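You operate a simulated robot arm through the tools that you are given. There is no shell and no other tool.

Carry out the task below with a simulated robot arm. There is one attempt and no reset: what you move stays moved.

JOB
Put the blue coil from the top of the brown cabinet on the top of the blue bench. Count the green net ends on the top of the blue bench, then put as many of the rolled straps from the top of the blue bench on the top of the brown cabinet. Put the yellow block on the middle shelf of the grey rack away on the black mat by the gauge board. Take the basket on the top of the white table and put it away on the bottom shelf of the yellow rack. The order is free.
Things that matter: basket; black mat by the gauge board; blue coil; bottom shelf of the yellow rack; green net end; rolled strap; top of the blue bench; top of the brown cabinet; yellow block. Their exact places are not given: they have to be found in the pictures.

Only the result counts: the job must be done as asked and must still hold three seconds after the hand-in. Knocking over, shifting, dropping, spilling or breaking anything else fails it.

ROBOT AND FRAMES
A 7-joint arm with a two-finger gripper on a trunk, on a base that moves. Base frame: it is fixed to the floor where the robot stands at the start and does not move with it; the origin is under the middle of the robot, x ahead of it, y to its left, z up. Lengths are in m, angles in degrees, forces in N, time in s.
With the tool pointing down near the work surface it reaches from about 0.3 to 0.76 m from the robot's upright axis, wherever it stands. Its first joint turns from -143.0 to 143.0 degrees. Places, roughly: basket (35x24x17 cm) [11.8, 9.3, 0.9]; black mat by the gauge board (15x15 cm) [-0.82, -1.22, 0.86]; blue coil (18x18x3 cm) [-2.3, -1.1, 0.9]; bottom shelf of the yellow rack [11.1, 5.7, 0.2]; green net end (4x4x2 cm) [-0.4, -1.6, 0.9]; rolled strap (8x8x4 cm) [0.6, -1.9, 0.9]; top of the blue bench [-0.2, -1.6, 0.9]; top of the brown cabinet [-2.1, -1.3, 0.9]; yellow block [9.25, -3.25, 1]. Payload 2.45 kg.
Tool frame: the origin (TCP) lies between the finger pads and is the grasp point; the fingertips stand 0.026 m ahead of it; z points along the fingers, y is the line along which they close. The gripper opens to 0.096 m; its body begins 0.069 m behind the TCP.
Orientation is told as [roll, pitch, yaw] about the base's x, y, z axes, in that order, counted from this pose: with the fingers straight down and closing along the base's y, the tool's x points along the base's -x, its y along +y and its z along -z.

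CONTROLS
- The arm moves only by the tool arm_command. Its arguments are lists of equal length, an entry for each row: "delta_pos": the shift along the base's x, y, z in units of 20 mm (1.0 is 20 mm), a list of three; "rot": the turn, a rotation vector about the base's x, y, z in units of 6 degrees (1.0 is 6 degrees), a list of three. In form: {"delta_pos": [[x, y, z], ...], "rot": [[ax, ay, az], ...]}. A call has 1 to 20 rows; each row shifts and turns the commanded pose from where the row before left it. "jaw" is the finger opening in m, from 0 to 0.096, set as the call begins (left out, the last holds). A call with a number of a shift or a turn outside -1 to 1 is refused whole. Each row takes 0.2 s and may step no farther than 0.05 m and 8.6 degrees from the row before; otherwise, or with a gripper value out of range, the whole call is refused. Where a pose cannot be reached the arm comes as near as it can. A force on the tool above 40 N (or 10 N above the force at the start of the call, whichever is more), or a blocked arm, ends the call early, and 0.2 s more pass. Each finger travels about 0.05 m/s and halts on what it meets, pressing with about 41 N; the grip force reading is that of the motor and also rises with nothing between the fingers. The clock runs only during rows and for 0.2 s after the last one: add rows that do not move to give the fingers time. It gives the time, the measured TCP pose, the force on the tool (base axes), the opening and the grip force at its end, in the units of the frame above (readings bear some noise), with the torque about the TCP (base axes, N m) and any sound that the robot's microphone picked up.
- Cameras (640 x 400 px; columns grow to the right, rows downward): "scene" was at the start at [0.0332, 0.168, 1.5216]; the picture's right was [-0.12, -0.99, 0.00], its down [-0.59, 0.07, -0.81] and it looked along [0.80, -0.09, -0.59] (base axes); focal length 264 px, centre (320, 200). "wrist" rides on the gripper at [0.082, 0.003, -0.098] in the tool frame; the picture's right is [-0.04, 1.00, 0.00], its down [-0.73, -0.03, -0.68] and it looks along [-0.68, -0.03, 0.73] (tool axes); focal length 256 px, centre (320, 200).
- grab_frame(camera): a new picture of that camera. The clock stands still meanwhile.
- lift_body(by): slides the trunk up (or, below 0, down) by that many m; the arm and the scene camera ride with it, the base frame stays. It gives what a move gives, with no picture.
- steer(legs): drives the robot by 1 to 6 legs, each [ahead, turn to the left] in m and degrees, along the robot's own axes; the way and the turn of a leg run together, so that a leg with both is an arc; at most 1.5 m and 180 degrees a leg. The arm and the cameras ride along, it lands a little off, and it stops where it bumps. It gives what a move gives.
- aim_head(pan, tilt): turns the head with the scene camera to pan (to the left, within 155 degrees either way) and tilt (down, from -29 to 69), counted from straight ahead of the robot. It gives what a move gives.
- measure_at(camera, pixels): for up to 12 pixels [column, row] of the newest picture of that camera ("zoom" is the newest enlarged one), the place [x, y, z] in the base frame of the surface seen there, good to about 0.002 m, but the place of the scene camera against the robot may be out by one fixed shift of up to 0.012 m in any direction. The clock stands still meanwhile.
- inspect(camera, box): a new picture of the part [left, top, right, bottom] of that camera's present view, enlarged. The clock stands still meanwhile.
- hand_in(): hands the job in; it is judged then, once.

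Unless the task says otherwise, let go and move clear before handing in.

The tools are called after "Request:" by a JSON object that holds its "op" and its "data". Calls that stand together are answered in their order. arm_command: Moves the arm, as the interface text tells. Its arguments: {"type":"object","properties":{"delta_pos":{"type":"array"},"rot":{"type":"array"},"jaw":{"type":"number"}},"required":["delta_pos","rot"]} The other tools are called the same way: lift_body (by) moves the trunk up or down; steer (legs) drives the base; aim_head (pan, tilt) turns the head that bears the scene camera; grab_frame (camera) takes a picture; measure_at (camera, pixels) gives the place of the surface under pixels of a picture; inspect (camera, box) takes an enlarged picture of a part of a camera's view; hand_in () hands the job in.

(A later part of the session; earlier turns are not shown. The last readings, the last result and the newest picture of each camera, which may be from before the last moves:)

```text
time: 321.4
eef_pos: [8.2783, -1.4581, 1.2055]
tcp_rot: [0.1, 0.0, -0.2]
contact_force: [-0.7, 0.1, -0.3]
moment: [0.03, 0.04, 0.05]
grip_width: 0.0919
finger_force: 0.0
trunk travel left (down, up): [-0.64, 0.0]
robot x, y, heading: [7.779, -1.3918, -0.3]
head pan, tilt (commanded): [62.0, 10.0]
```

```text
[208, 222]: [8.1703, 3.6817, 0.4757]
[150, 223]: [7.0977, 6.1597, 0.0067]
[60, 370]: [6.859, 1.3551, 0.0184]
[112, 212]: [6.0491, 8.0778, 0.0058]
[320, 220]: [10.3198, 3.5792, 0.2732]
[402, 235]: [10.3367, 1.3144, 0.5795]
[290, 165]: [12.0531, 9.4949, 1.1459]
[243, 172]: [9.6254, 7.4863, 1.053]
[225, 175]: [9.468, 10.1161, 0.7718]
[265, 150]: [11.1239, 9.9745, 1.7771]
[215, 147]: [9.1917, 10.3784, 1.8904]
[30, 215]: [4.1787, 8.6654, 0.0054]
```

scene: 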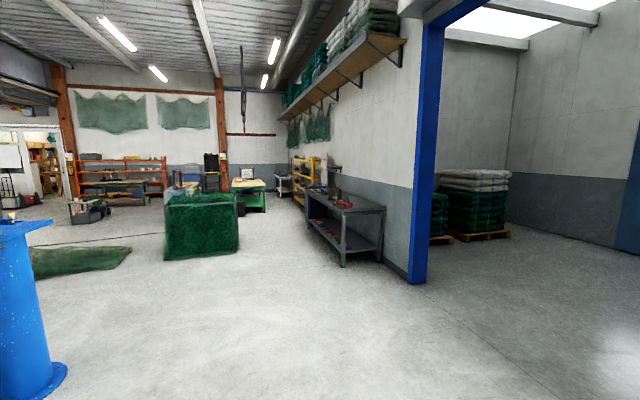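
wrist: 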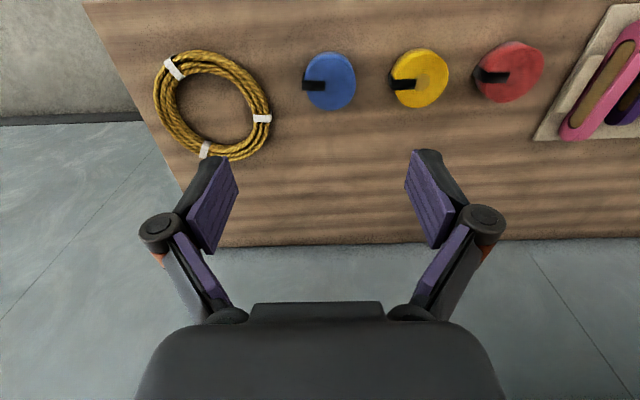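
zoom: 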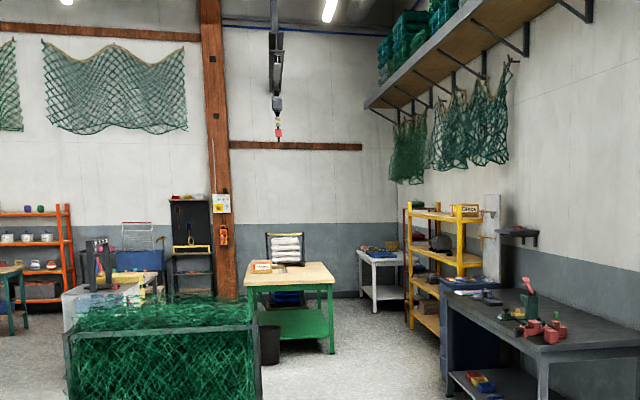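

The white table with something blue on it is in the far corner (zoom 380,250), reached between the cart (8.2,3.7) and the grey bench (9.8,1.9). I'll drive there in stages.

Request:
{"op": "steer", "data": {"legs": [[0, 73.5], [1.5, 0], [1.5, 0], [1.3, 0]]}}

Request:
{"op": "aim_head", "data": {"pan": 0, "tilt": 20}}

Request:
{"op": "grab_frame", "data": {"camera": "scene"}}

Request:
{"op": "aim_head", "data": {"pan": -40, "tilt": 25}}

Request:
{"op": "grab_frame", "data": {"camera": "scene"}}

```text
time: 345.3
eef_pos: [9.594, 3.0693, 1.2047]
tcp_rot: [0.0, 0.0, 66.5]
contact_force: [0.5, -0.8, 0.2]
moment: [-0.02, 0.0, -0.01]
grip_width: 0.0918
finger_force: 0.0
trunk travel left (down, up): [-0.64, 0.0]
robot x, y, heading: [9.3349, 2.6379, 66.4]
head pan, tilt (commanded): [62.0, 10.0]
```

```text
time: 346.6
eef_pos: [9.5928, 3.0682, 1.205]
tcp_rot: [-0.1, -0.2, 66.5]
contact_force: [-0.2, 0.0, -0.7]
moment: [0.03, -0.02, 0.0]
grip_width: 0.0919
finger_force: 0.1
trunk travel left (down, up): [-0.64, 0.0]
robot x, y, heading: [9.3407, 2.6361, 66.0]
head pan, tilt (commanded): [0.0, 20.0]
```

```text
taken
```

scene: 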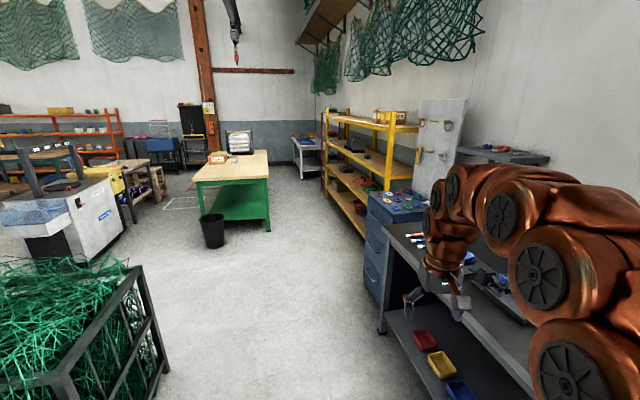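

```text
time: 347.7
eef_pos: [9.5938, 3.0683, 1.2057]
tcp_rot: [0.0, -0.2, 66.5]
contact_force: [-1.0, -0.3, 1.0]
moment: [0.05, -0.03, -0.01]
grip_width: 0.0918
finger_force: 0.0
trunk travel left (down, up): [-0.64, 0.0]
robot x, y, heading: [9.3396, 2.6393, 66.3]
head pan, tilt (commanded): [-40.0, 25.0]
```

```text
taken
```

scene: 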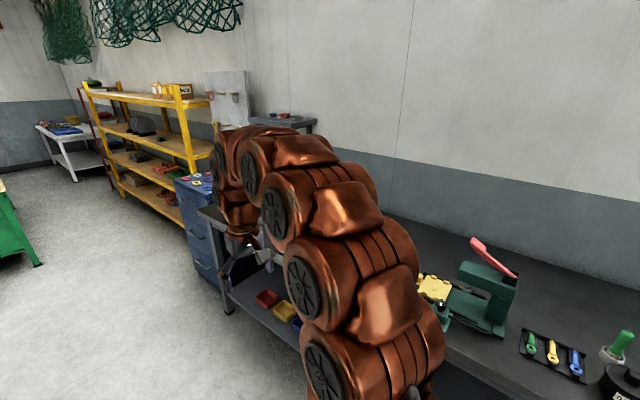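

The white table stands beyond the yellow rack at about (70,135). I'll enlarge both.

Request:
{"op": "inspect", "data": {"camera": "scene", "box": [20, 80, 220, 205]}}

Request:
{"op": "measure_at", "data": {"camera": "scene", "pixels": [[75, 181], [40, 125], [62, 128], [72, 122], [38, 263], [226, 310], [150, 183], [185, 222], [115, 190], [195, 155], [170, 132], [130, 178]]}}

```text
3.20 times, centred on (120, 142) of scene
```

zoom: 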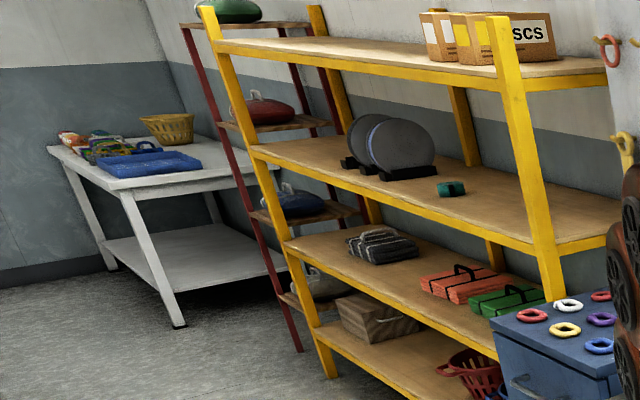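

```text
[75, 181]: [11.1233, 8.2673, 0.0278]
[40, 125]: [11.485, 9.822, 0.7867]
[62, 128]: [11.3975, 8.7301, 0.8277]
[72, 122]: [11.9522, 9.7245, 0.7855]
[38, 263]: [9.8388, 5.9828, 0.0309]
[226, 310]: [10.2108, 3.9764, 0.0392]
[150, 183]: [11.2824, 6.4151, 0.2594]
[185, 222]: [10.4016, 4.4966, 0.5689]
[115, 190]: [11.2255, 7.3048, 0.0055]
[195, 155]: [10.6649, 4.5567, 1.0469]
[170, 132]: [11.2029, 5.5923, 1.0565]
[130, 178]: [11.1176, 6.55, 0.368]
```

The wicker basket is at zoom (168,127) on the white table (top z≈0.787), and the rack's bottom shelf has a gap between crate and red tub. I'll drive to about (10.4,6.1), between the green table and the rack.

Request:
{"op": "steer", "data": {"legs": [[0, 6.5], [1.5, 0], [1.0, 0]]}}

Request:
{"op": "aim_head", "data": {"pan": -60, "tilt": 30}}

Request:
{"op": "grab_frame", "data": {"camera": "scene"}}

Request:
{"op": "aim_head", "data": {"pan": 10, "tilt": 30}}

Request:
{"op": "grab_frame", "data": {"camera": "scene"}}

```text
time: 360.5
eef_pos: [10.2571, 5.5003, 1.205]
tcp_rot: [-0.1, -0.2, 73.8]
contact_force: [0.0, -0.6, 0.7]
moment: [-0.01, 0.0, 0.01]
grip_width: 0.092
finger_force: 0.0
trunk travel left (down, up): [-0.64, 0.0]
robot x, y, heading: [10.0576, 5.0368, 73.7]
head pan, tilt (commanded): [-40.0, 25.0]
```

```text
time: 361.3
eef_pos: [10.2566, 5.5, 1.2063]
tcp_rot: [0.0, -0.2, 73.9]
contact_force: [0.4, -0.1, -0.1]
moment: [0.01, 0.02, -0.01]
grip_width: 0.0921
finger_force: 0.2
trunk travel left (down, up): [-0.64, 0.0]
robot x, y, heading: [10.0593, 5.0428, 74.0]
head pan, tilt (commanded): [-60.0, 30.0]
```

```text
taken
```

scene: 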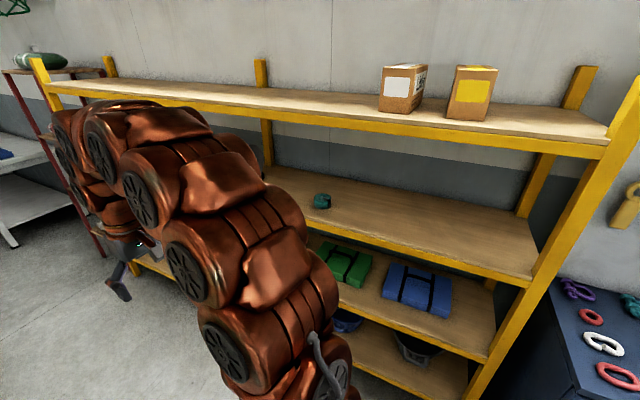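

```text
time: 362.7
eef_pos: [10.2568, 5.4998, 1.2062]
tcp_rot: [-0.1, -0.3, 73.8]
contact_force: [-0.1, 0.6, 0.3]
moment: [0.0, 0.0, 0.03]
grip_width: 0.0918
finger_force: 0.0
trunk travel left (down, up): [-0.64, 0.0]
robot x, y, heading: [10.0588, 5.0398, 73.7]
head pan, tilt (commanded): [10.0, 30.0]
```

```text
taken
```

scene: 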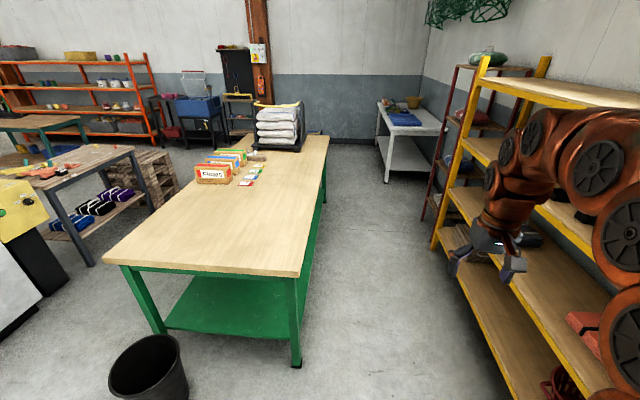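

The corridor runs between green table (front right corner 300,275) and the rack (shelf edge 490,330). I'll measure both sides.

Request:
{"op": "measure_at", "data": {"camera": "scene", "pixels": [[299, 273], [329, 138], [297, 362], [437, 248], [480, 320], [460, 260], [388, 180], [378, 103], [437, 133], [170, 395], [520, 300], [540, 200]]}}

Request:
{"op": "inspect", "data": {"camera": "scene", "box": [420, 180, 620, 400]}}

Request:
{"op": "inspect", "data": {"camera": "scene", "box": [350, 70, 470, 190]}}

```text
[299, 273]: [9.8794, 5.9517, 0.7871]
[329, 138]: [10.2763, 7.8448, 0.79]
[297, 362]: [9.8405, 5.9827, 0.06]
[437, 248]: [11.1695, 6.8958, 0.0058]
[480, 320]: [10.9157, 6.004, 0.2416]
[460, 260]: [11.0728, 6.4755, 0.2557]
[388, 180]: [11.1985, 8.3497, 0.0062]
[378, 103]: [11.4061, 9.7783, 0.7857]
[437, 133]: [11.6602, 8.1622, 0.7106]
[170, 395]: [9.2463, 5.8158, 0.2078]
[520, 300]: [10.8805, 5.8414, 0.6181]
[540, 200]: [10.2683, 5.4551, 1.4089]
```

```text
1.82 times, centred on (520, 290) of scene
```

zoom: 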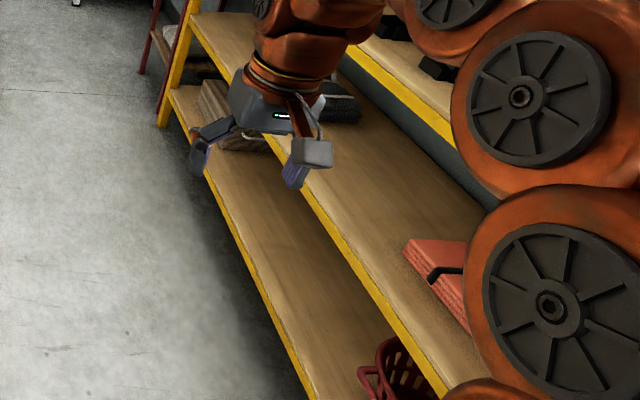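

```text
3.33 times, centred on (410, 130) of scene
```

zoom: 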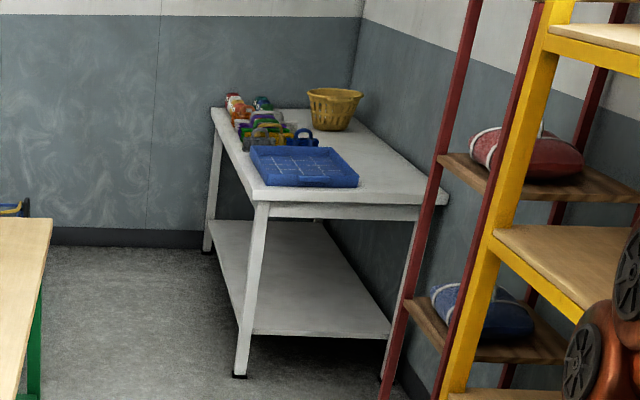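

The bottom shelf is at z≈0.25 with the next at 0.62, and a long free stretch beside the crate. The corridor is 1 m wide; I'll drive through it toward the white table.

Request:
{"op": "steer", "data": {"legs": [[0, 1.5], [1.3, 0], [1.3, 0]]}}

Request:
{"op": "grab_frame", "data": {"camera": "scene"}}

```text
time: 375.9
eef_pos: [10.8404, 8.0784, 1.2058]
tcp_rot: [-0.1, -0.2, 77.9]
contact_force: [0.0, -0.5, -0.4]
moment: [-0.01, -0.01, -0.01]
grip_width: 0.0922
finger_force: 0.0
trunk travel left (down, up): [-0.64, 0.0]
robot x, y, heading: [10.6722, 7.6024, 77.8]
head pan, tilt (commanded): [10.0, 30.0]
```

```text
taken
```

scene: 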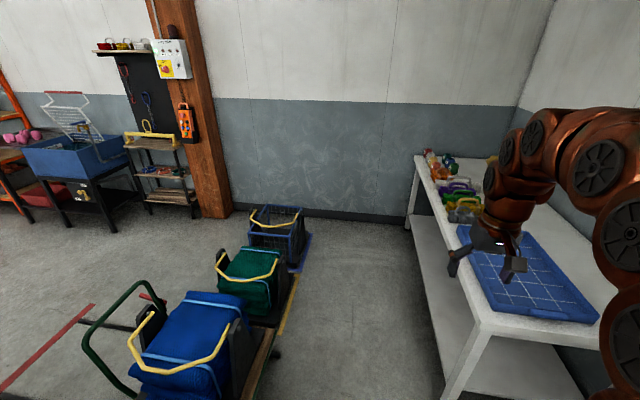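

A trolley with blue and green bins stands left of the white table. I'll measure the gap between it and the table, and the far wall.

Request:
{"op": "measure_at", "data": {"camera": "scene", "pixels": [[488, 325], [416, 162], [445, 392], [410, 226], [308, 265], [295, 285], [268, 385], [350, 218], [300, 300], [495, 165], [470, 215], [275, 350]]}}

Request:
{"op": "aim_head", "data": {"pan": -25, "tilt": 35}}

Request:
{"op": "grab_frame", "data": {"camera": "scene"}}

```text
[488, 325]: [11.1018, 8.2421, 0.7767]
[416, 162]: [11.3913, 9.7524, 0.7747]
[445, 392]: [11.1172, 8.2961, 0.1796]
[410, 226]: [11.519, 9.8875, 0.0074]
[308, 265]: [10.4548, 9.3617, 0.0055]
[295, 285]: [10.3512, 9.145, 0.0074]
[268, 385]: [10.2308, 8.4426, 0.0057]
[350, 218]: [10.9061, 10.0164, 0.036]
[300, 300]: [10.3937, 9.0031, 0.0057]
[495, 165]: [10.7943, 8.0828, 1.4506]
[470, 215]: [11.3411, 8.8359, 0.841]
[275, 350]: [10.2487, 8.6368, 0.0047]
```

```text
time: 376.9
eef_pos: [10.8383, 8.0774, 1.2062]
tcp_rot: [0.0, -0.2, 77.8]
contact_force: [-0.7, 0.3, 0.9]
moment: [0.02, 0.0, 0.04]
grip_width: 0.0921
finger_force: 0.1
trunk travel left (down, up): [-0.64, 0.0]
robot x, y, heading: [10.6749, 7.6087, 78.0]
head pan, tilt (commanded): [-25.0, 35.0]
```

```text
taken
```

scene: 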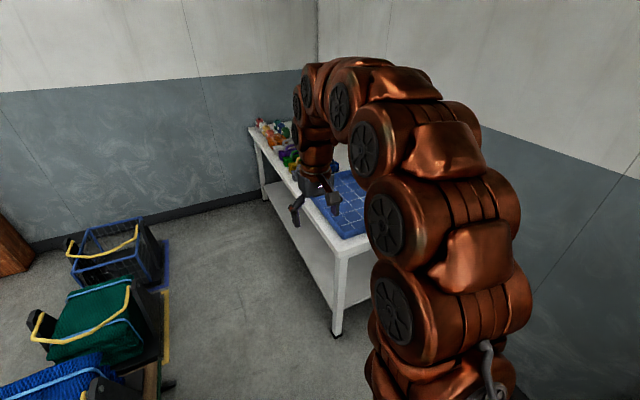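

The gap is 0.88 m wide and the far wall is 2.4 m ahead. I'll move 1.3 m forward keeping slightly left of the table, then face the basket.

Request:
{"op": "steer", "data": {"legs": [[0, 1.5], [1.25, 0]]}}

Request:
{"op": "aim_head", "data": {"pan": -70, "tilt": 45}}

Request:
{"op": "grab_frame", "data": {"camera": "scene"}}

```text
time: 383.3
eef_pos: [11.0127, 9.2514, 1.206]
tcp_rot: [0.1, -0.2, 81.1]
contact_force: [-0.2, -0.1, 0.2]
moment: [0.06, -0.02, -0.04]
grip_width: 0.0922
finger_force: 0.0
trunk travel left (down, up): [-0.64, 0.0]
robot x, y, heading: [10.8772, 8.7722, 81.2]
head pan, tilt (commanded): [-25.0, 35.0]
```

```text
time: 384.4
eef_pos: [11.014, 9.2506, 1.2061]
tcp_rot: [0.0, -0.2, 81.1]
contact_force: [-1.5, 0.3, 0.1]
moment: [0.04, -0.03, -0.03]
grip_width: 0.0919
finger_force: 0.0
trunk travel left (down, up): [-0.64, 0.0]
robot x, y, heading: [10.8748, 8.7693, 81.1]
head pan, tilt (commanded): [-70.0, 45.0]
```

```text
taken
```

scene: 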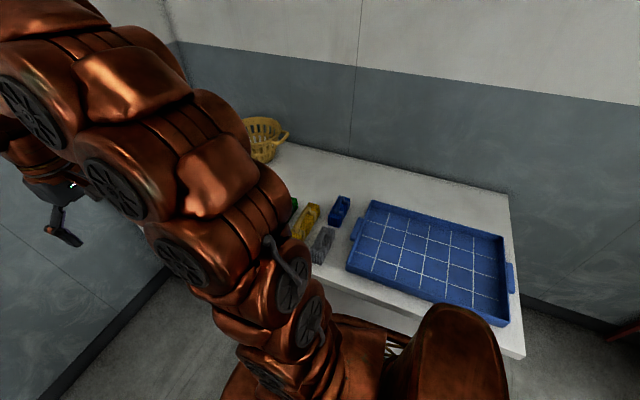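

The basket shows at (262,140) with an ear handle. I'll turn right to face it.

Request:
{"op": "steer", "data": {"legs": [[0, -58]]}}

Request:
{"op": "aim_head", "data": {"pan": 25, "tilt": 40}}

Request:
{"op": "grab_frame", "data": {"camera": "scene"}}

Request:
{"op": "grab_frame", "data": {"camera": "wrist"}}

```text
time: 387.4
eef_pos: [11.3573, 8.9069, 1.2068]
tcp_rot: [0.0, -0.1, 22.9]
contact_force: [0.4, -0.6, -0.7]
moment: [0.0, 0.0, 0.01]
grip_width: 0.092
finger_force: 0.1
trunk travel left (down, up): [-0.64, 0.0]
robot x, y, heading: [10.875, 8.7681, 22.8]
head pan, tilt (commanded): [-70.0, 45.0]
```

```text
time: 389.1
eef_pos: [11.357, 8.9072, 1.207]
tcp_rot: [0.0, -0.2, 22.9]
contact_force: [-1.1, -0.3, 0.7]
moment: [0.0, -0.01, 0.02]
grip_width: 0.0917
finger_force: 0.0
trunk travel left (down, up): [-0.64, 0.0]
robot x, y, heading: [10.8719, 8.7714, 23.1]
head pan, tilt (commanded): [25.0, 40.0]
```

```text
taken
```

scene: 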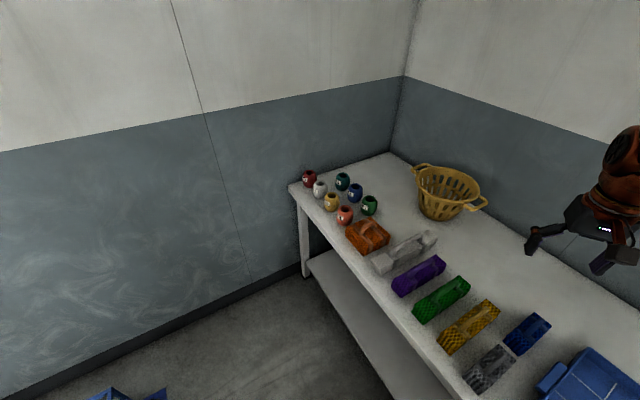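

```text
taken
```

wrist: 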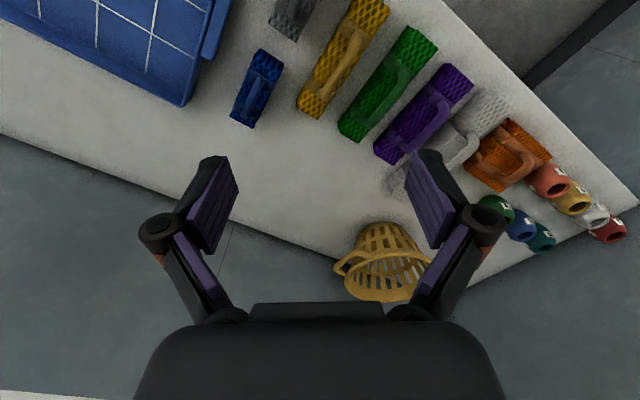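

The basket is a tapered tub with an ear handle at each end (418,168) and (480,203). I'll enlarge and measure it.

Request:
{"op": "inspect", "data": {"camera": "scene", "box": [390, 140, 510, 240]}}

Request:
{"op": "measure_at", "data": {"camera": "scene", "pixels": [[415, 167], [483, 204], [448, 170], [478, 186], [418, 178], [450, 200], [440, 215], [463, 208], [440, 230], [389, 156], [405, 210], [395, 245]]}}

```text
4.00 times, centred on (450, 190) of scene
```

zoom: 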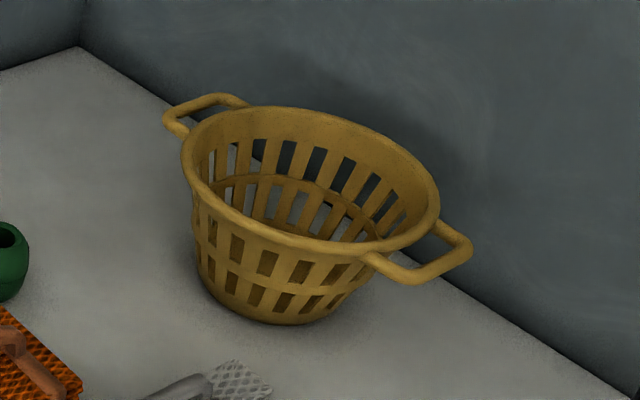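

```text
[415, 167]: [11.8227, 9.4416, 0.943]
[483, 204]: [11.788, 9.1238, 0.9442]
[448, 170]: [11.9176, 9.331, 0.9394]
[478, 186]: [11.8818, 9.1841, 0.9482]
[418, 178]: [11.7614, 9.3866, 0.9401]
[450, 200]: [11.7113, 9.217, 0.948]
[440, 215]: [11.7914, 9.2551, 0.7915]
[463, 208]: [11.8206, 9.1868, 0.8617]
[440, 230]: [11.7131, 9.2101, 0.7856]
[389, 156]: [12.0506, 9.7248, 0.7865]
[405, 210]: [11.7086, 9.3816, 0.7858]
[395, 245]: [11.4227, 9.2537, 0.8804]
```

The basket's rim is at z≈0.944, centre about (11.82,9.28), handles roughly along the table's length. I must stand squarely before it near (11.05,9.35); I'll turn to face back along the aisle, reverse 0.6 m, then face the table.

Request:
{"op": "steer", "data": {"legs": [[0, -124], [-0.6, 0]]}}

Request:
{"op": "aim_head", "data": {"pan": 90, "tilt": 40}}

Request:
{"op": "grab_frame", "data": {"camera": "scene"}}

```text
time: 397.6
eef_pos: [10.8336, 8.8752, 1.2051]
tcp_rot: [0.1, -0.2, -101.2]
contact_force: [-0.4, 0.7, -0.1]
moment: [0.01, -0.01, -0.03]
grip_width: 0.0925
finger_force: 0.0
trunk travel left (down, up): [-0.64, 0.0]
robot x, y, heading: [10.9875, 9.3489, -101.5]
head pan, tilt (commanded): [25.0, 40.0]
```

```text
time: 398.9
eef_pos: [10.8341, 8.8742, 1.2063]
tcp_rot: [0.0, -0.2, -101.3]
contact_force: [0.7, 0.4, -0.3]
moment: [0.0, -0.01, -0.03]
grip_width: 0.092
finger_force: 0.0
trunk travel left (down, up): [-0.64, 0.0]
robot x, y, heading: [10.993, 9.3506, -101.2]
head pan, tilt (commanded): [90.0, 40.0]
```

```text
taken
```

scene: 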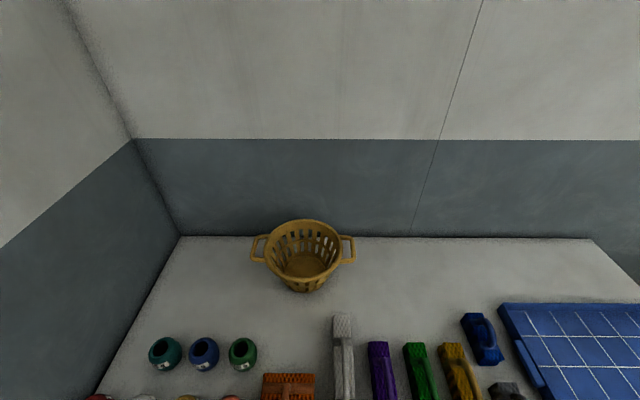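

Now the basket is straight abeam at (303,255), back of the table, with brushes and cups in front of it. I'll enlarge and measure its rim and handles.

Request:
{"op": "inspect", "data": {"camera": "scene", "box": [240, 205, 370, 305]}}

```text
4.00 times, centred on (305, 255) of scene
```

zoom: 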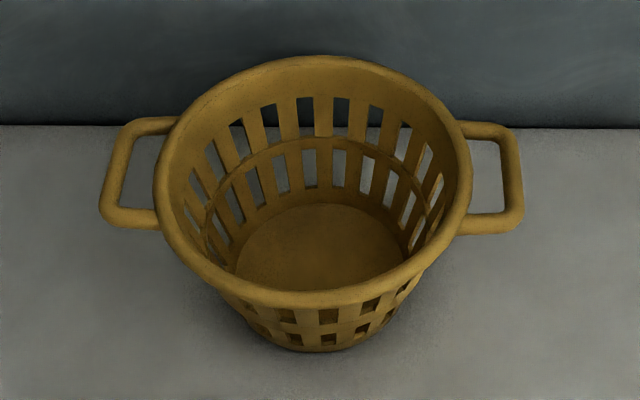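

Request:
{"op": "measure_at", "data": {"camera": "zoom", "pixels": [[313, 298], [313, 62], [160, 180], [465, 180], [112, 175], [515, 180], [313, 345], [315, 245], [250, 288], [380, 288], [313, 306], [313, 285]]}}

```text
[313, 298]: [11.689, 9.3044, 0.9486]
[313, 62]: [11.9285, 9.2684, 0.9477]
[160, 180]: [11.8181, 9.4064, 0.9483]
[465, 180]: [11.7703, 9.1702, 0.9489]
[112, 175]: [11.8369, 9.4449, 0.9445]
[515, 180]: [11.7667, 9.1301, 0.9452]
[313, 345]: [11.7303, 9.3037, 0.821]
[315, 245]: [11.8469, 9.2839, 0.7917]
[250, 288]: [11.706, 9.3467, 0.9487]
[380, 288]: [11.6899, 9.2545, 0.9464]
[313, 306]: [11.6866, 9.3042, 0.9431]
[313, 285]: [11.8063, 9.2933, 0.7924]
```

The rim is a circle of radius 0.12 about (11.806,9.288), its lip top at z≈0.948 (scene), with walls sloping inward about 15°. I'll face the table and pinch the near rim at about (11.689,9.31) from above.

Request:
{"op": "steer", "data": {"legs": [[0, 88.5]]}}

Request:
{"op": "grab_frame", "data": {"camera": "wrist"}}

```text
time: 403.0
eef_pos: [11.4496, 9.1498, 1.205]
tcp_rot: [0.1, -0.2, -16.4]
contact_force: [-0.1, -0.5, 0.1]
moment: [0.0, 0.03, 0.01]
grip_width: 0.0921
finger_force: 0.1
trunk travel left (down, up): [-0.64, 0.0]
robot x, y, heading: [10.987, 9.3512, -16.6]
head pan, tilt (commanded): [90.0, 40.0]
```

```text
taken
```

wrist: 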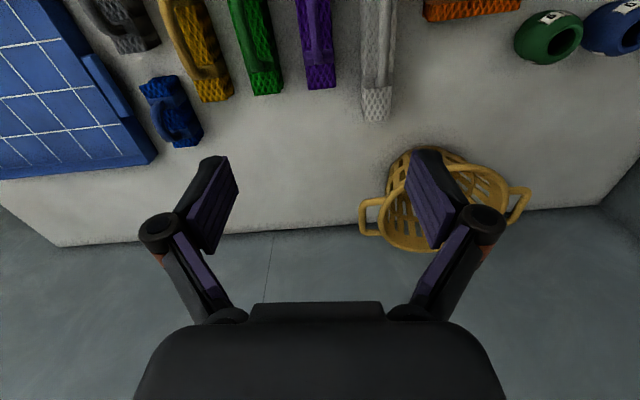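

I'll swing the gripper 94° so it closes along the table's depth while moving above the near rim at z≈1.08.

Request:
{"op": "arm_command", "data": {"delta_pos": [[0.74, 0.5, -0.39], [0.74, 0.5, -0.39], [0.74, 0.5, -0.39], [0.74, 0.5, -0.39], [0.74, 0.5, -0.39], [0.74, 0.5, -0.39], [0.74, 0.5, -0.39], [0.74, 0.5, -0.39], [0.74, 0.5, -0.39], [0.74, 0.5, -0.39], [0.74, 0.5, -0.39], [0.74, 0.5, -0.39], [0.74, 0.5, -0.39], [0.74, 0.5, -0.39], [0.74, 0.5, -0.39], [0.74, 0.5, -0.39], [0, 0, 0]], "rot": [[0, 0, 0.976], [0, 0, 0.976], [0, 0, 0.976], [0, 0, 0.976], [0, 0, 0.976], [0, 0, 0.976], [0, 0, 0.976], [0, 0, 0.976], [0, 0, 0.976], [0, 0, 0.976], [0, 0, 0.976], [0, 0, 0.976], [0, 0, 0.976], [0, 0, 0.976], [0, 0, 0.976], [0, 0, 0.976], [0, 0, 0]], "jaw": 0.05}}

Request:
{"op": "grab_frame", "data": {"camera": "wrist"}}

Request:
{"op": "aim_head", "data": {"pan": 15, "tilt": 35}}

Request:
{"op": "grab_frame", "data": {"camera": "scene"}}

```text
time: 406.6
eef_pos: [11.6854, 9.3103, 1.0827]
tcp_rot: [-0.1, -0.3, 77.5]
contact_force: [-0.1, 0.4, 0.0]
moment: [-0.02, 0.0, -0.02]
grip_width: 0.0504
finger_force: 0.2
trunk travel left (down, up): [-0.64, 0.0]
robot x, y, heading: [10.99, 9.3496, -16.4]
head pan, tilt (commanded): [90.0, 40.0]
```

```text
taken
```

wrist: 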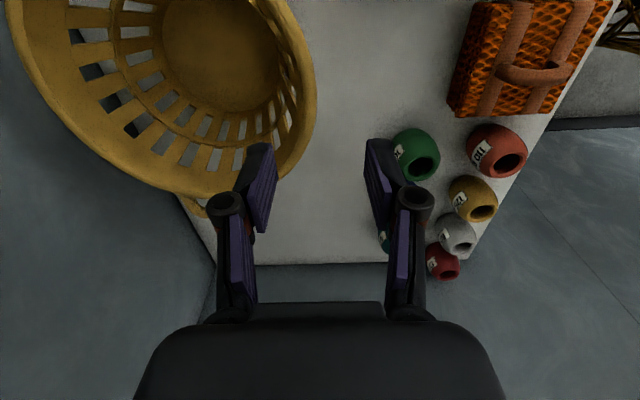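

```text
time: 408.0
eef_pos: [11.6866, 9.3094, 1.0806]
tcp_rot: [-0.1, -0.2, 77.4]
contact_force: [0.3, 0.2, 0.1]
moment: [-0.02, 0.01, 0.04]
grip_width: 0.0499
finger_force: 0.0
trunk travel left (down, up): [-0.64, 0.0]
robot x, y, heading: [10.9955, 9.3498, -16.4]
head pan, tilt (commanded): [15.0, 35.0]
```

```text
taken
```

scene: 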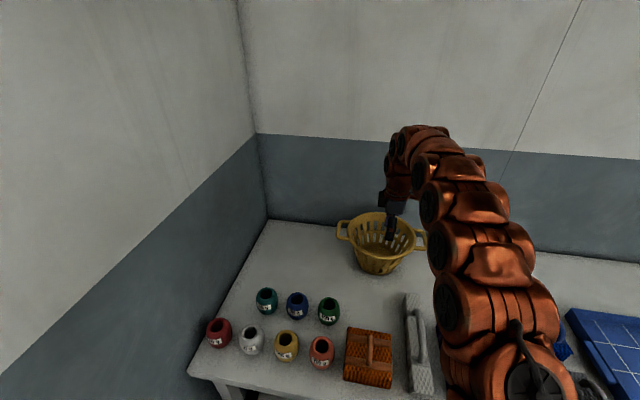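

The rim's near edge shows at about column 305, row 87 in the wrist view. I'll measure lip points there.

Request:
{"op": "measure_at", "data": {"camera": "wrist", "pixels": [[312, 88], [306, 88], [300, 88], [294, 88], [314, 70], [308, 70], [302, 70], [308, 110], [302, 110], [296, 110], [285, 88], [330, 88]]}}

Request:
{"op": "inspect", "data": {"camera": "wrist", "box": [240, 20, 400, 180]}}

```text
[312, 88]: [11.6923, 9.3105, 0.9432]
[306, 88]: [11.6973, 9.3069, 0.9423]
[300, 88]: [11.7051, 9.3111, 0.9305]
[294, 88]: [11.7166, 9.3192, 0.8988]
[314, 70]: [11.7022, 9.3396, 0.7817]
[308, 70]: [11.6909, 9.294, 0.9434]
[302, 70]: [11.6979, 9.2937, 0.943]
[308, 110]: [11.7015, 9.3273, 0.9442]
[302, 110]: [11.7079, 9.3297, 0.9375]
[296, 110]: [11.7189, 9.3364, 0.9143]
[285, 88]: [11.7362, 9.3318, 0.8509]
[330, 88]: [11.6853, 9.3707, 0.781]
```

```text
2.50 times, centred on (320, 100) of wrist
```

zoom: 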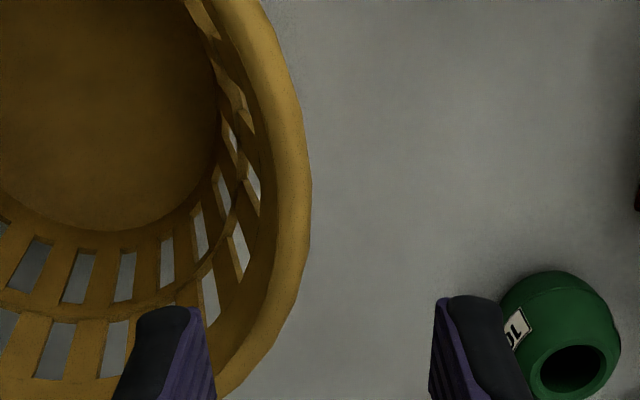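

The lip centre is about (11.696,9.309), top z 0.943, wall sloping ~20° inward. I'll tilt the tool 15° along the wall and come to a start point 10 cm back along the approach line.

Request:
{"op": "arm_command", "data": {"delta_pos": [[-0.197, 0.072, -0.9], [-0.197, 0.072, -0.9], [-0.197, 0.072, -0.9], [0, 0, 0]], "rot": [[-0.183, -0.813, 0], [-0.183, -0.813, 0], [-0.183, -0.813, 0], [0, 0, 0]]}}

Request:
{"op": "grab_frame", "data": {"camera": "wrist"}}

Request:
{"op": "inspect", "data": {"camera": "scene", "box": [320, 110, 480, 290]}}

```text
time: 409.0
eef_pos: [11.6754, 9.3141, 1.0272]
tcp_rot: [-15.2, -0.2, 77.5]
contact_force: [-0.1, -0.4, 0.7]
moment: [0.04, 0.0, -0.01]
grip_width: 0.0501
finger_force: 0.1
trunk travel left (down, up): [-0.64, 0.0]
robot x, y, heading: [10.9898, 9.3526, -16.6]
head pan, tilt (commanded): [15.0, 35.0]
```

```text
taken
```

wrist: 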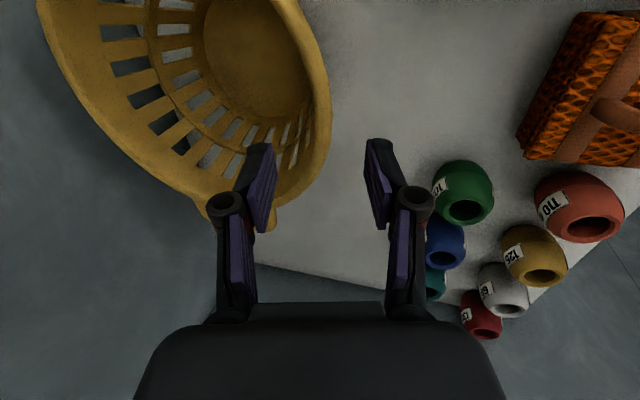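

```text
2.22 times, centred on (400, 200) of scene
```

zoom: 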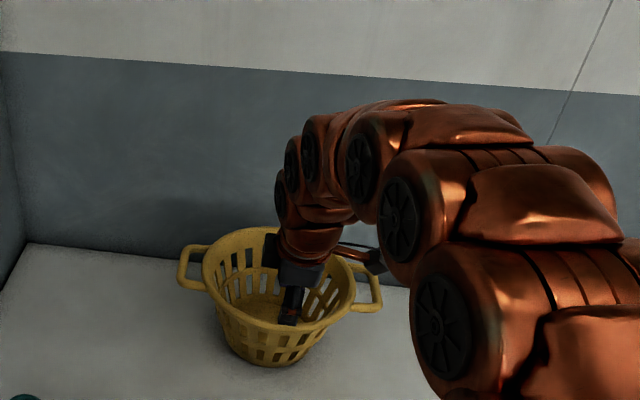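

The lip lies at about column 323, row 104, right on the approach line. I'll descend along the tool axis in steps.

Request:
{"op": "arm_command", "data": {"delta_pos": [[0.2525, -0.057, -0.966], [0.2525, -0.057, -0.966], [0.2525, -0.057, -0.966], [0, 0, 0]], "rot": [[0, 0, 0], [0, 0, 0], [0, 0, 0], [0, 0, 0]]}}

Request:
{"op": "grab_frame", "data": {"camera": "wrist"}}

```text
time: 410.0
eef_pos: [11.6892, 9.3104, 0.9696]
tcp_rot: [-15.0, -0.1, 77.5]
contact_force: [0.3, 0.9, -0.1]
moment: [0.01, 0.03, 0.04]
grip_width: 0.0502
finger_force: 0.0
trunk travel left (down, up): [-0.64, 0.0]
robot x, y, heading: [10.9878, 9.3474, -16.7]
head pan, tilt (commanded): [15.0, 35.0]
```

```text
taken
```

wrist: 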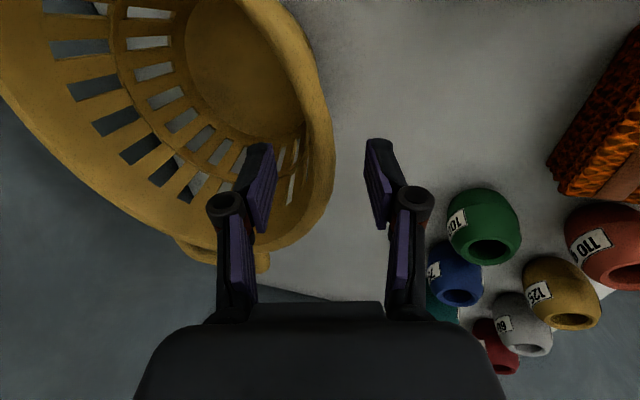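

The lip stays centred (column ~323). Two more steps bring the TCP to z≈0.931, then I'll close.

Request:
{"op": "arm_command", "data": {"delta_pos": [[0.2525, -0.057, -0.966], [0.2525, -0.057, -0.966], [0, 0, 0]], "rot": [[0, 0, 0], [0, 0, 0], [0, 0, 0]]}}

Request:
{"op": "grab_frame", "data": {"camera": "wrist"}}

```text
time: 410.8
eef_pos: [11.7, 9.308, 0.9308]
tcp_rot: [-15.0, -0.2, 77.5]
contact_force: [-0.3, 0.5, -0.1]
moment: [0.03, 0.02, 0.02]
grip_width: 0.0502
finger_force: 0.0
trunk travel left (down, up): [-0.64, 0.0]
robot x, y, heading: [10.9934, 9.3504, -16.3]
head pan, tilt (commanded): [15.0, 35.0]
```

```text
taken
```

wrist: 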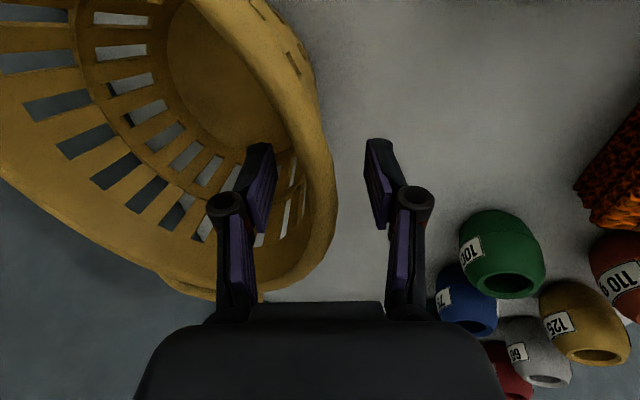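

The rim wall is between the fingers, inner finger inside the basket. Closing now.

Request:
{"op": "arm_command", "data": {"delta_pos": [[0, 0, 0], [0, 0, 0], [0, 0, 0], [0, 0, 0], [0, 0, 0]], "rot": [[0, 0, 0], [0, 0, 0], [0, 0, 0], [0, 0, 0], [0, 0, 0]], "jaw": 0.0}}

Request:
{"op": "grab_frame", "data": {"camera": "wrist"}}

```text
time: 412.0
eef_pos: [11.7006, 9.3086, 0.9316]
tcp_rot: [-15.1, -0.3, 77.5]
contact_force: [2.0, 1.7, 8.1]
moment: [-0.58, -0.88, 0.27]
grip_width: 0.006
finger_force: 34.3
trunk travel left (down, up): [-0.64, 0.0]
robot x, y, heading: [10.9897, 9.3482, -16.5]
head pan, tilt (commanded): [15.0, 35.0]
```

```text
taken
```

wrist: 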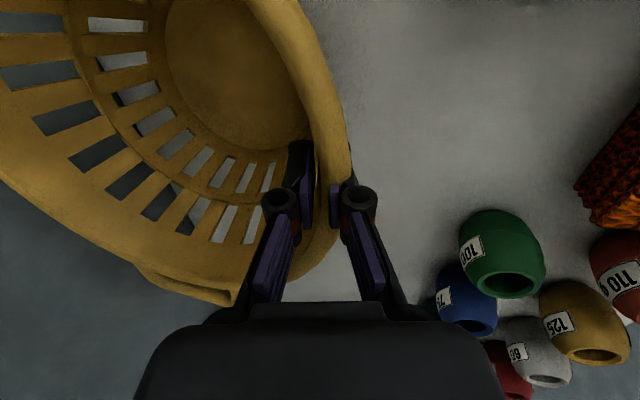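

The grip closed on a 6 mm wall with 34 N. I'll settle, then lift a little and check.

Request:
{"op": "arm_command", "data": {"delta_pos": [[0, 0, 0], [0, 0, 0], [0, 0, 0.2], [0, 0, 0.3], [0, 0, 0.5], [0, 0, 0.5], [0, 0, 0]], "rot": [[0, 0, 0], [0, 0, 0], [0, 0, 0], [0, 0, 0], [0, 0, 0], [0, 0, 0], [0, 0, 0]]}}

Request:
{"op": "grab_frame", "data": {"camera": "wrist"}}

Request:
{"op": "inspect", "data": {"camera": "scene", "box": [320, 110, 480, 290]}}

```text
time: 413.6
eef_pos: [11.7003, 9.309, 0.9593]
tcp_rot: [-15.0, -0.2, 77.5]
contact_force: [0.7, -0.1, -3.8]
moment: [0.07, 0.37, 0.01]
grip_width: 0.0062
finger_force: 33.9
trunk travel left (down, up): [-0.64, 0.0]
robot x, y, heading: [10.9924, 9.3517, -16.4]
head pan, tilt (commanded): [15.0, 35.0]
```

```text
taken
```

wrist: 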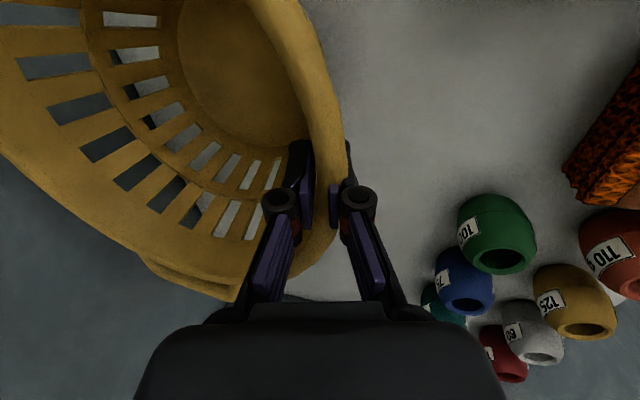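

```text
2.22 times, centred on (400, 200) of scene
```

zoom: 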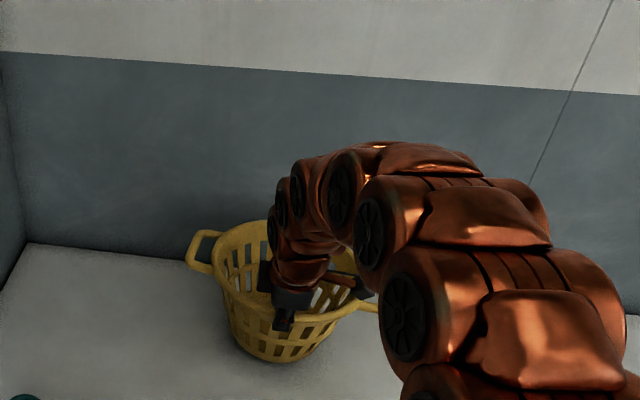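

The basket (≈0.39 kg) hangs level without drooping. I'll raise it and draw it in toward the trunk.

Request:
{"op": "arm_command", "data": {"delta_pos": [[-0.2, 0.045, 1], [-0.2, 0.045, 1], [-0.2, 0.045, 1], [-0.2, 0.045, 1], [-0.2, 0.045, 1], [-0.2, 0.045, 1], [-0.2, 0.045, 1], [-0.2, 0.045, 1], [0, 0, 0]], "rot": [[0, 0, 0], [0, 0, 0], [0, 0, 0], [0, 0, 0], [0, 0, 0], [0, 0, 0], [0, 0, 0], [0, 0, 0], [0, 0, 0]]}}

Request:
{"op": "arm_command", "data": {"delta_pos": [[-0.975, 0.2195, 0.15], [-0.975, 0.2195, 0.15], [-0.975, 0.2195, 0.15], [-0.975, 0.2195, 0.15], [-0.975, 0.2195, 0.15], [-0.975, 0.2195, 0.15], [-0.975, 0.2195, 0.15], [-0.975, 0.2195, 0.15], [-0.975, 0.2195, 0.15], [-0.975, 0.2195, 0.15], [-0.975, 0.2195, 0.15], [-0.975, 0.2195, 0.15], [-0.975, 0.2195, 0.15], [0, 0, 0]], "rot": [[0, 0, 0], [0, 0, 0], [0, 0, 0], [0, 0, 0], [0, 0, 0], [0, 0, 0], [0, 0, 0], [0, 0, 0], [0, 0, 0], [0, 0, 0], [0, 0, 0], [0, 0, 0], [0, 0, 0], [0, 0, 0]]}}

Request:
{"op": "grab_frame", "data": {"camera": "scene"}}

Request:
{"op": "grab_frame", "data": {"camera": "wrist"}}

```text
time: 415.6
eef_pos: [11.6671, 9.3156, 1.1191]
tcp_rot: [-15.0, -0.3, 77.5]
contact_force: [-0.1, 0.6, -3.7]
moment: [0.13, 0.37, -0.01]
grip_width: 0.0062
finger_force: 34.4
trunk travel left (down, up): [-0.64, 0.0]
robot x, y, heading: [10.9908, 9.3493, -16.3]
head pan, tilt (commanded): [15.0, 35.0]
```

```text
time: 418.6
eef_pos: [11.414, 9.3749, 1.1581]
tcp_rot: [-15.0, -0.2, 77.4]
contact_force: [-0.2, -0.4, -2.8]
moment: [0.07, 0.36, 0.0]
grip_width: 0.0061
finger_force: 34.6
trunk travel left (down, up): [-0.64, 0.0]
robot x, y, heading: [10.9914, 9.3509, -16.6]
head pan, tilt (commanded): [15.0, 35.0]
```

```text
taken
```

scene: 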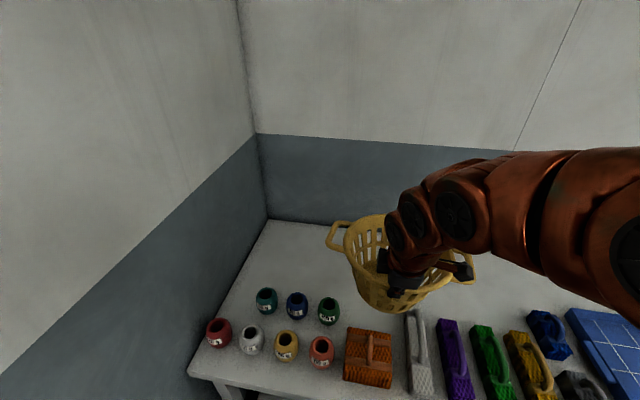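

```text
taken
```

wrist: 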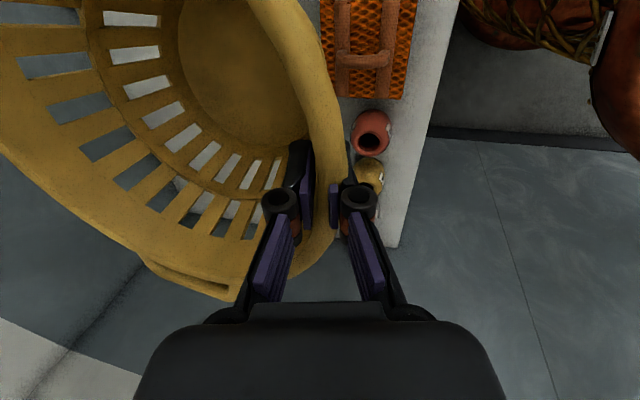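

The basket is held clear at about 0.42 m from my axis, bottom near z 1.0. I'll turn toward the corridor and drive back along it to view the rack's bottom shelf.

Request:
{"op": "steer", "data": {"legs": [[0, -86]]}}

```text
time: 422.8
eef_pos: [11.029, 8.9265, 1.1581]
tcp_rot: [-14.9, -0.2, -11.0]
contact_force: [0.4, -0.9, -2.5]
moment: [0.36, -0.11, -0.01]
grip_width: 0.0059
finger_force: 34.3
trunk travel left (down, up): [-0.64, 0.0]
robot x, y, heading: [10.9925, 9.3486, -104.9]
head pan, tilt (commanded): [15.0, 35.0]
```

Heading is -104.9°; I'll correct 2.5° and go 1.5 m, then look left at the rack.

Request:
{"op": "steer", "data": {"legs": [[0, 2.5], [1.5, 0]]}}

Request:
{"op": "aim_head", "data": {"pan": 50, "tilt": 40}}

Request:
{"op": "grab_frame", "data": {"camera": "scene"}}

```text
time: 430.5
eef_pos: [10.6793, 7.4931, 1.1583]
tcp_rot: [-14.9, -0.2, -11.1]
contact_force: [0.0, 0.1, -3.9]
moment: [0.33, -0.09, 0.01]
grip_width: 0.0057
finger_force: 34.0
trunk travel left (down, up): [-0.64, 0.0]
robot x, y, heading: [10.6435, 7.9155, -104.9]
head pan, tilt (commanded): [15.0, 35.0]
```

```text
time: 431.5
eef_pos: [10.6791, 7.493, 1.1589]
tcp_rot: [-15.0, -0.2, -11.3]
contact_force: [-0.2, 0.6, -2.5]
moment: [0.36, -0.09, 0.02]
grip_width: 0.0062
finger_force: 33.9
trunk travel left (down, up): [-0.64, 0.0]
robot x, y, heading: [10.6422, 7.9151, -105.0]
head pan, tilt (commanded): [50.0, 40.0]
```

```text
taken
```

scene: 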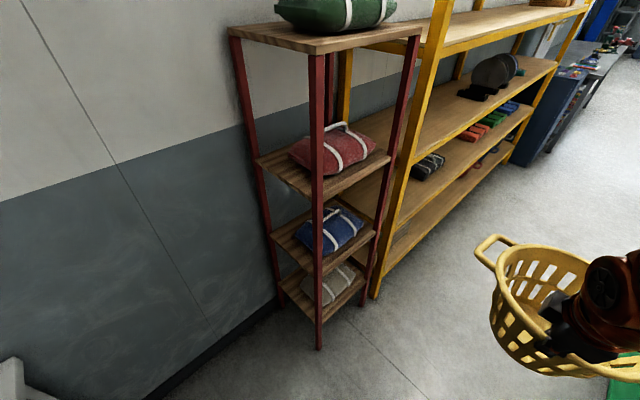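

The corridor ahead is free and the basket hangs mid-corridor. I'll drive another 1.3 m and look sideways at the bottom shelf.

Request:
{"op": "steer", "data": {"legs": [[0, 4.5], [1.3, 0]]}}

Request:
{"op": "aim_head", "data": {"pan": 75, "tilt": 50}}

Request:
{"op": "grab_frame", "data": {"camera": "scene"}}

```text
time: 438.6
eef_pos: [10.4706, 6.2015, 1.1586]
tcp_rot: [-15.0, -0.2, -6.7]
contact_force: [-0.1, 0.6, -2.9]
moment: [0.35, -0.04, 0.05]
grip_width: 0.0058
finger_force: 33.9
trunk travel left (down, up): [-0.64, 0.0]
robot x, y, heading: [10.3981, 6.6206, -100.5]
head pan, tilt (commanded): [50.0, 40.0]
```

```text
time: 439.5
eef_pos: [10.4692, 6.2003, 1.1591]
tcp_rot: [-15.0, -0.2, -6.8]
contact_force: [0.1, -0.4, -2.7]
moment: [0.38, -0.08, -0.02]
grip_width: 0.0063
finger_force: 33.5
trunk travel left (down, up): [-0.64, 0.0]
robot x, y, heading: [10.3988, 6.6181, -100.7]
head pan, tilt (commanded): [75.0, 50.0]
```

```text
taken
```

scene: 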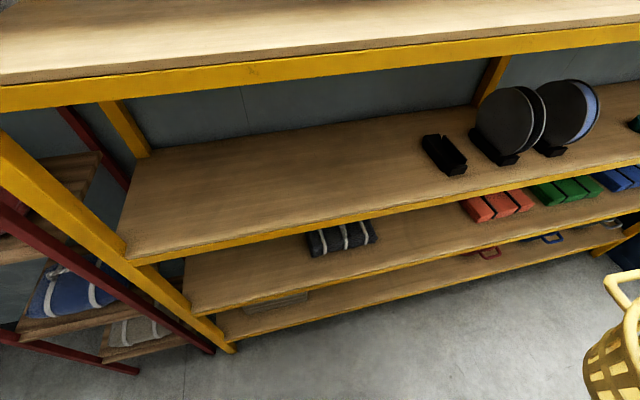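

The bottom shelf's free stretch runs between the crate (275,300) and the red tub's handle (487,252). Lowering the trunk will show it better and is needed for placing anyway; the basket hangs over open floor.

Request:
{"op": "lift_body", "data": {"by": -0.45}}

Request:
{"op": "aim_head", "data": {"pan": 75, "tilt": 40}}

Request:
{"op": "grab_frame", "data": {"camera": "scene"}}

```text
refused: -0.45 is not a number from -0.4 to 0.4
```

```text
time: 440.2
eef_pos: [10.4698, 6.2006, 1.1599]
tcp_rot: [-14.9, -0.1, -6.6]
contact_force: [0.5, 0.1, -2.7]
moment: [0.41, -0.08, -0.01]
grip_width: 0.0061
finger_force: 33.9
trunk travel left (down, up): [-0.64, 0.0]
robot x, y, heading: [10.3989, 6.6181, -100.4]
head pan, tilt (commanded): [75.0, 40.0]
```

```text
taken
```

scene: 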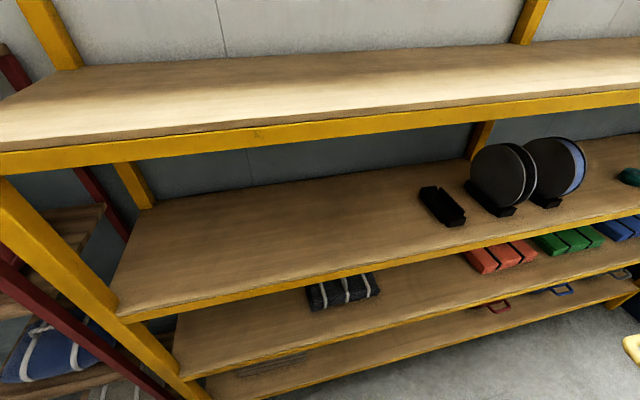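

The trunk step limit is 0.4 m, so I'll lower by 0.4 and look again.

Request:
{"op": "lift_body", "data": {"by": -0.4}}

Request:
{"op": "grab_frame", "data": {"camera": "scene"}}

```text
time: 444.0
eef_pos: [10.472, 6.1998, 0.7596]
tcp_rot: [-14.9, -0.3, -6.8]
contact_force: [-0.3, 0.0, -3.2]
moment: [0.38, -0.08, 0.01]
grip_width: 0.0059
finger_force: 34.3
trunk travel left (down, up): [-0.24, 0.4]
robot x, y, heading: [10.3981, 6.6181, -100.3]
head pan, tilt (commanded): [75.0, 40.0]
```

```text
taken
```

scene: 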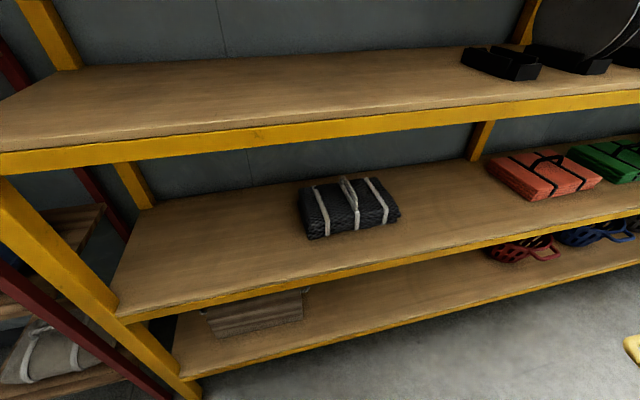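

Now the bottom shelf's free stretch shows between crate (right end 308,305) and red tub (left end 487,250). Measuring.

Request:
{"op": "measure_at", "data": {"camera": "scene", "pixels": [[308, 318], [303, 292], [488, 252], [500, 262], [560, 255], [400, 320], [400, 285], [400, 268], [400, 258], [300, 350], [560, 278], [420, 300]]}}

Request:
{"op": "inspect", "data": {"camera": "scene", "box": [280, 220, 600, 380]}}

```text
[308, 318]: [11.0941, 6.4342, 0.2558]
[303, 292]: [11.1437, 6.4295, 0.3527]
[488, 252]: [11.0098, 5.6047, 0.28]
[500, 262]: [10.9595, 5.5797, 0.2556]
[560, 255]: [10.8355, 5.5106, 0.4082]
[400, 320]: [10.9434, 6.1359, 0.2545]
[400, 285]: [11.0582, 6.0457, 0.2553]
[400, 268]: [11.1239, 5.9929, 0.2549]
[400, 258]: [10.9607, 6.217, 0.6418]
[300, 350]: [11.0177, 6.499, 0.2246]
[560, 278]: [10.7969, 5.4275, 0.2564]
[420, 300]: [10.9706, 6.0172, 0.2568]
```

```text
2.00 times, centred on (440, 300) of scene
```

zoom: 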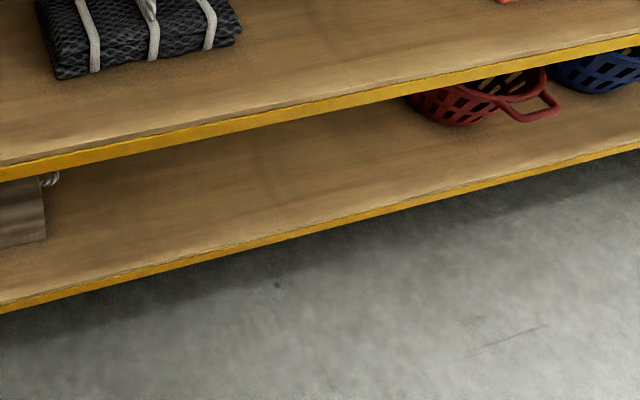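

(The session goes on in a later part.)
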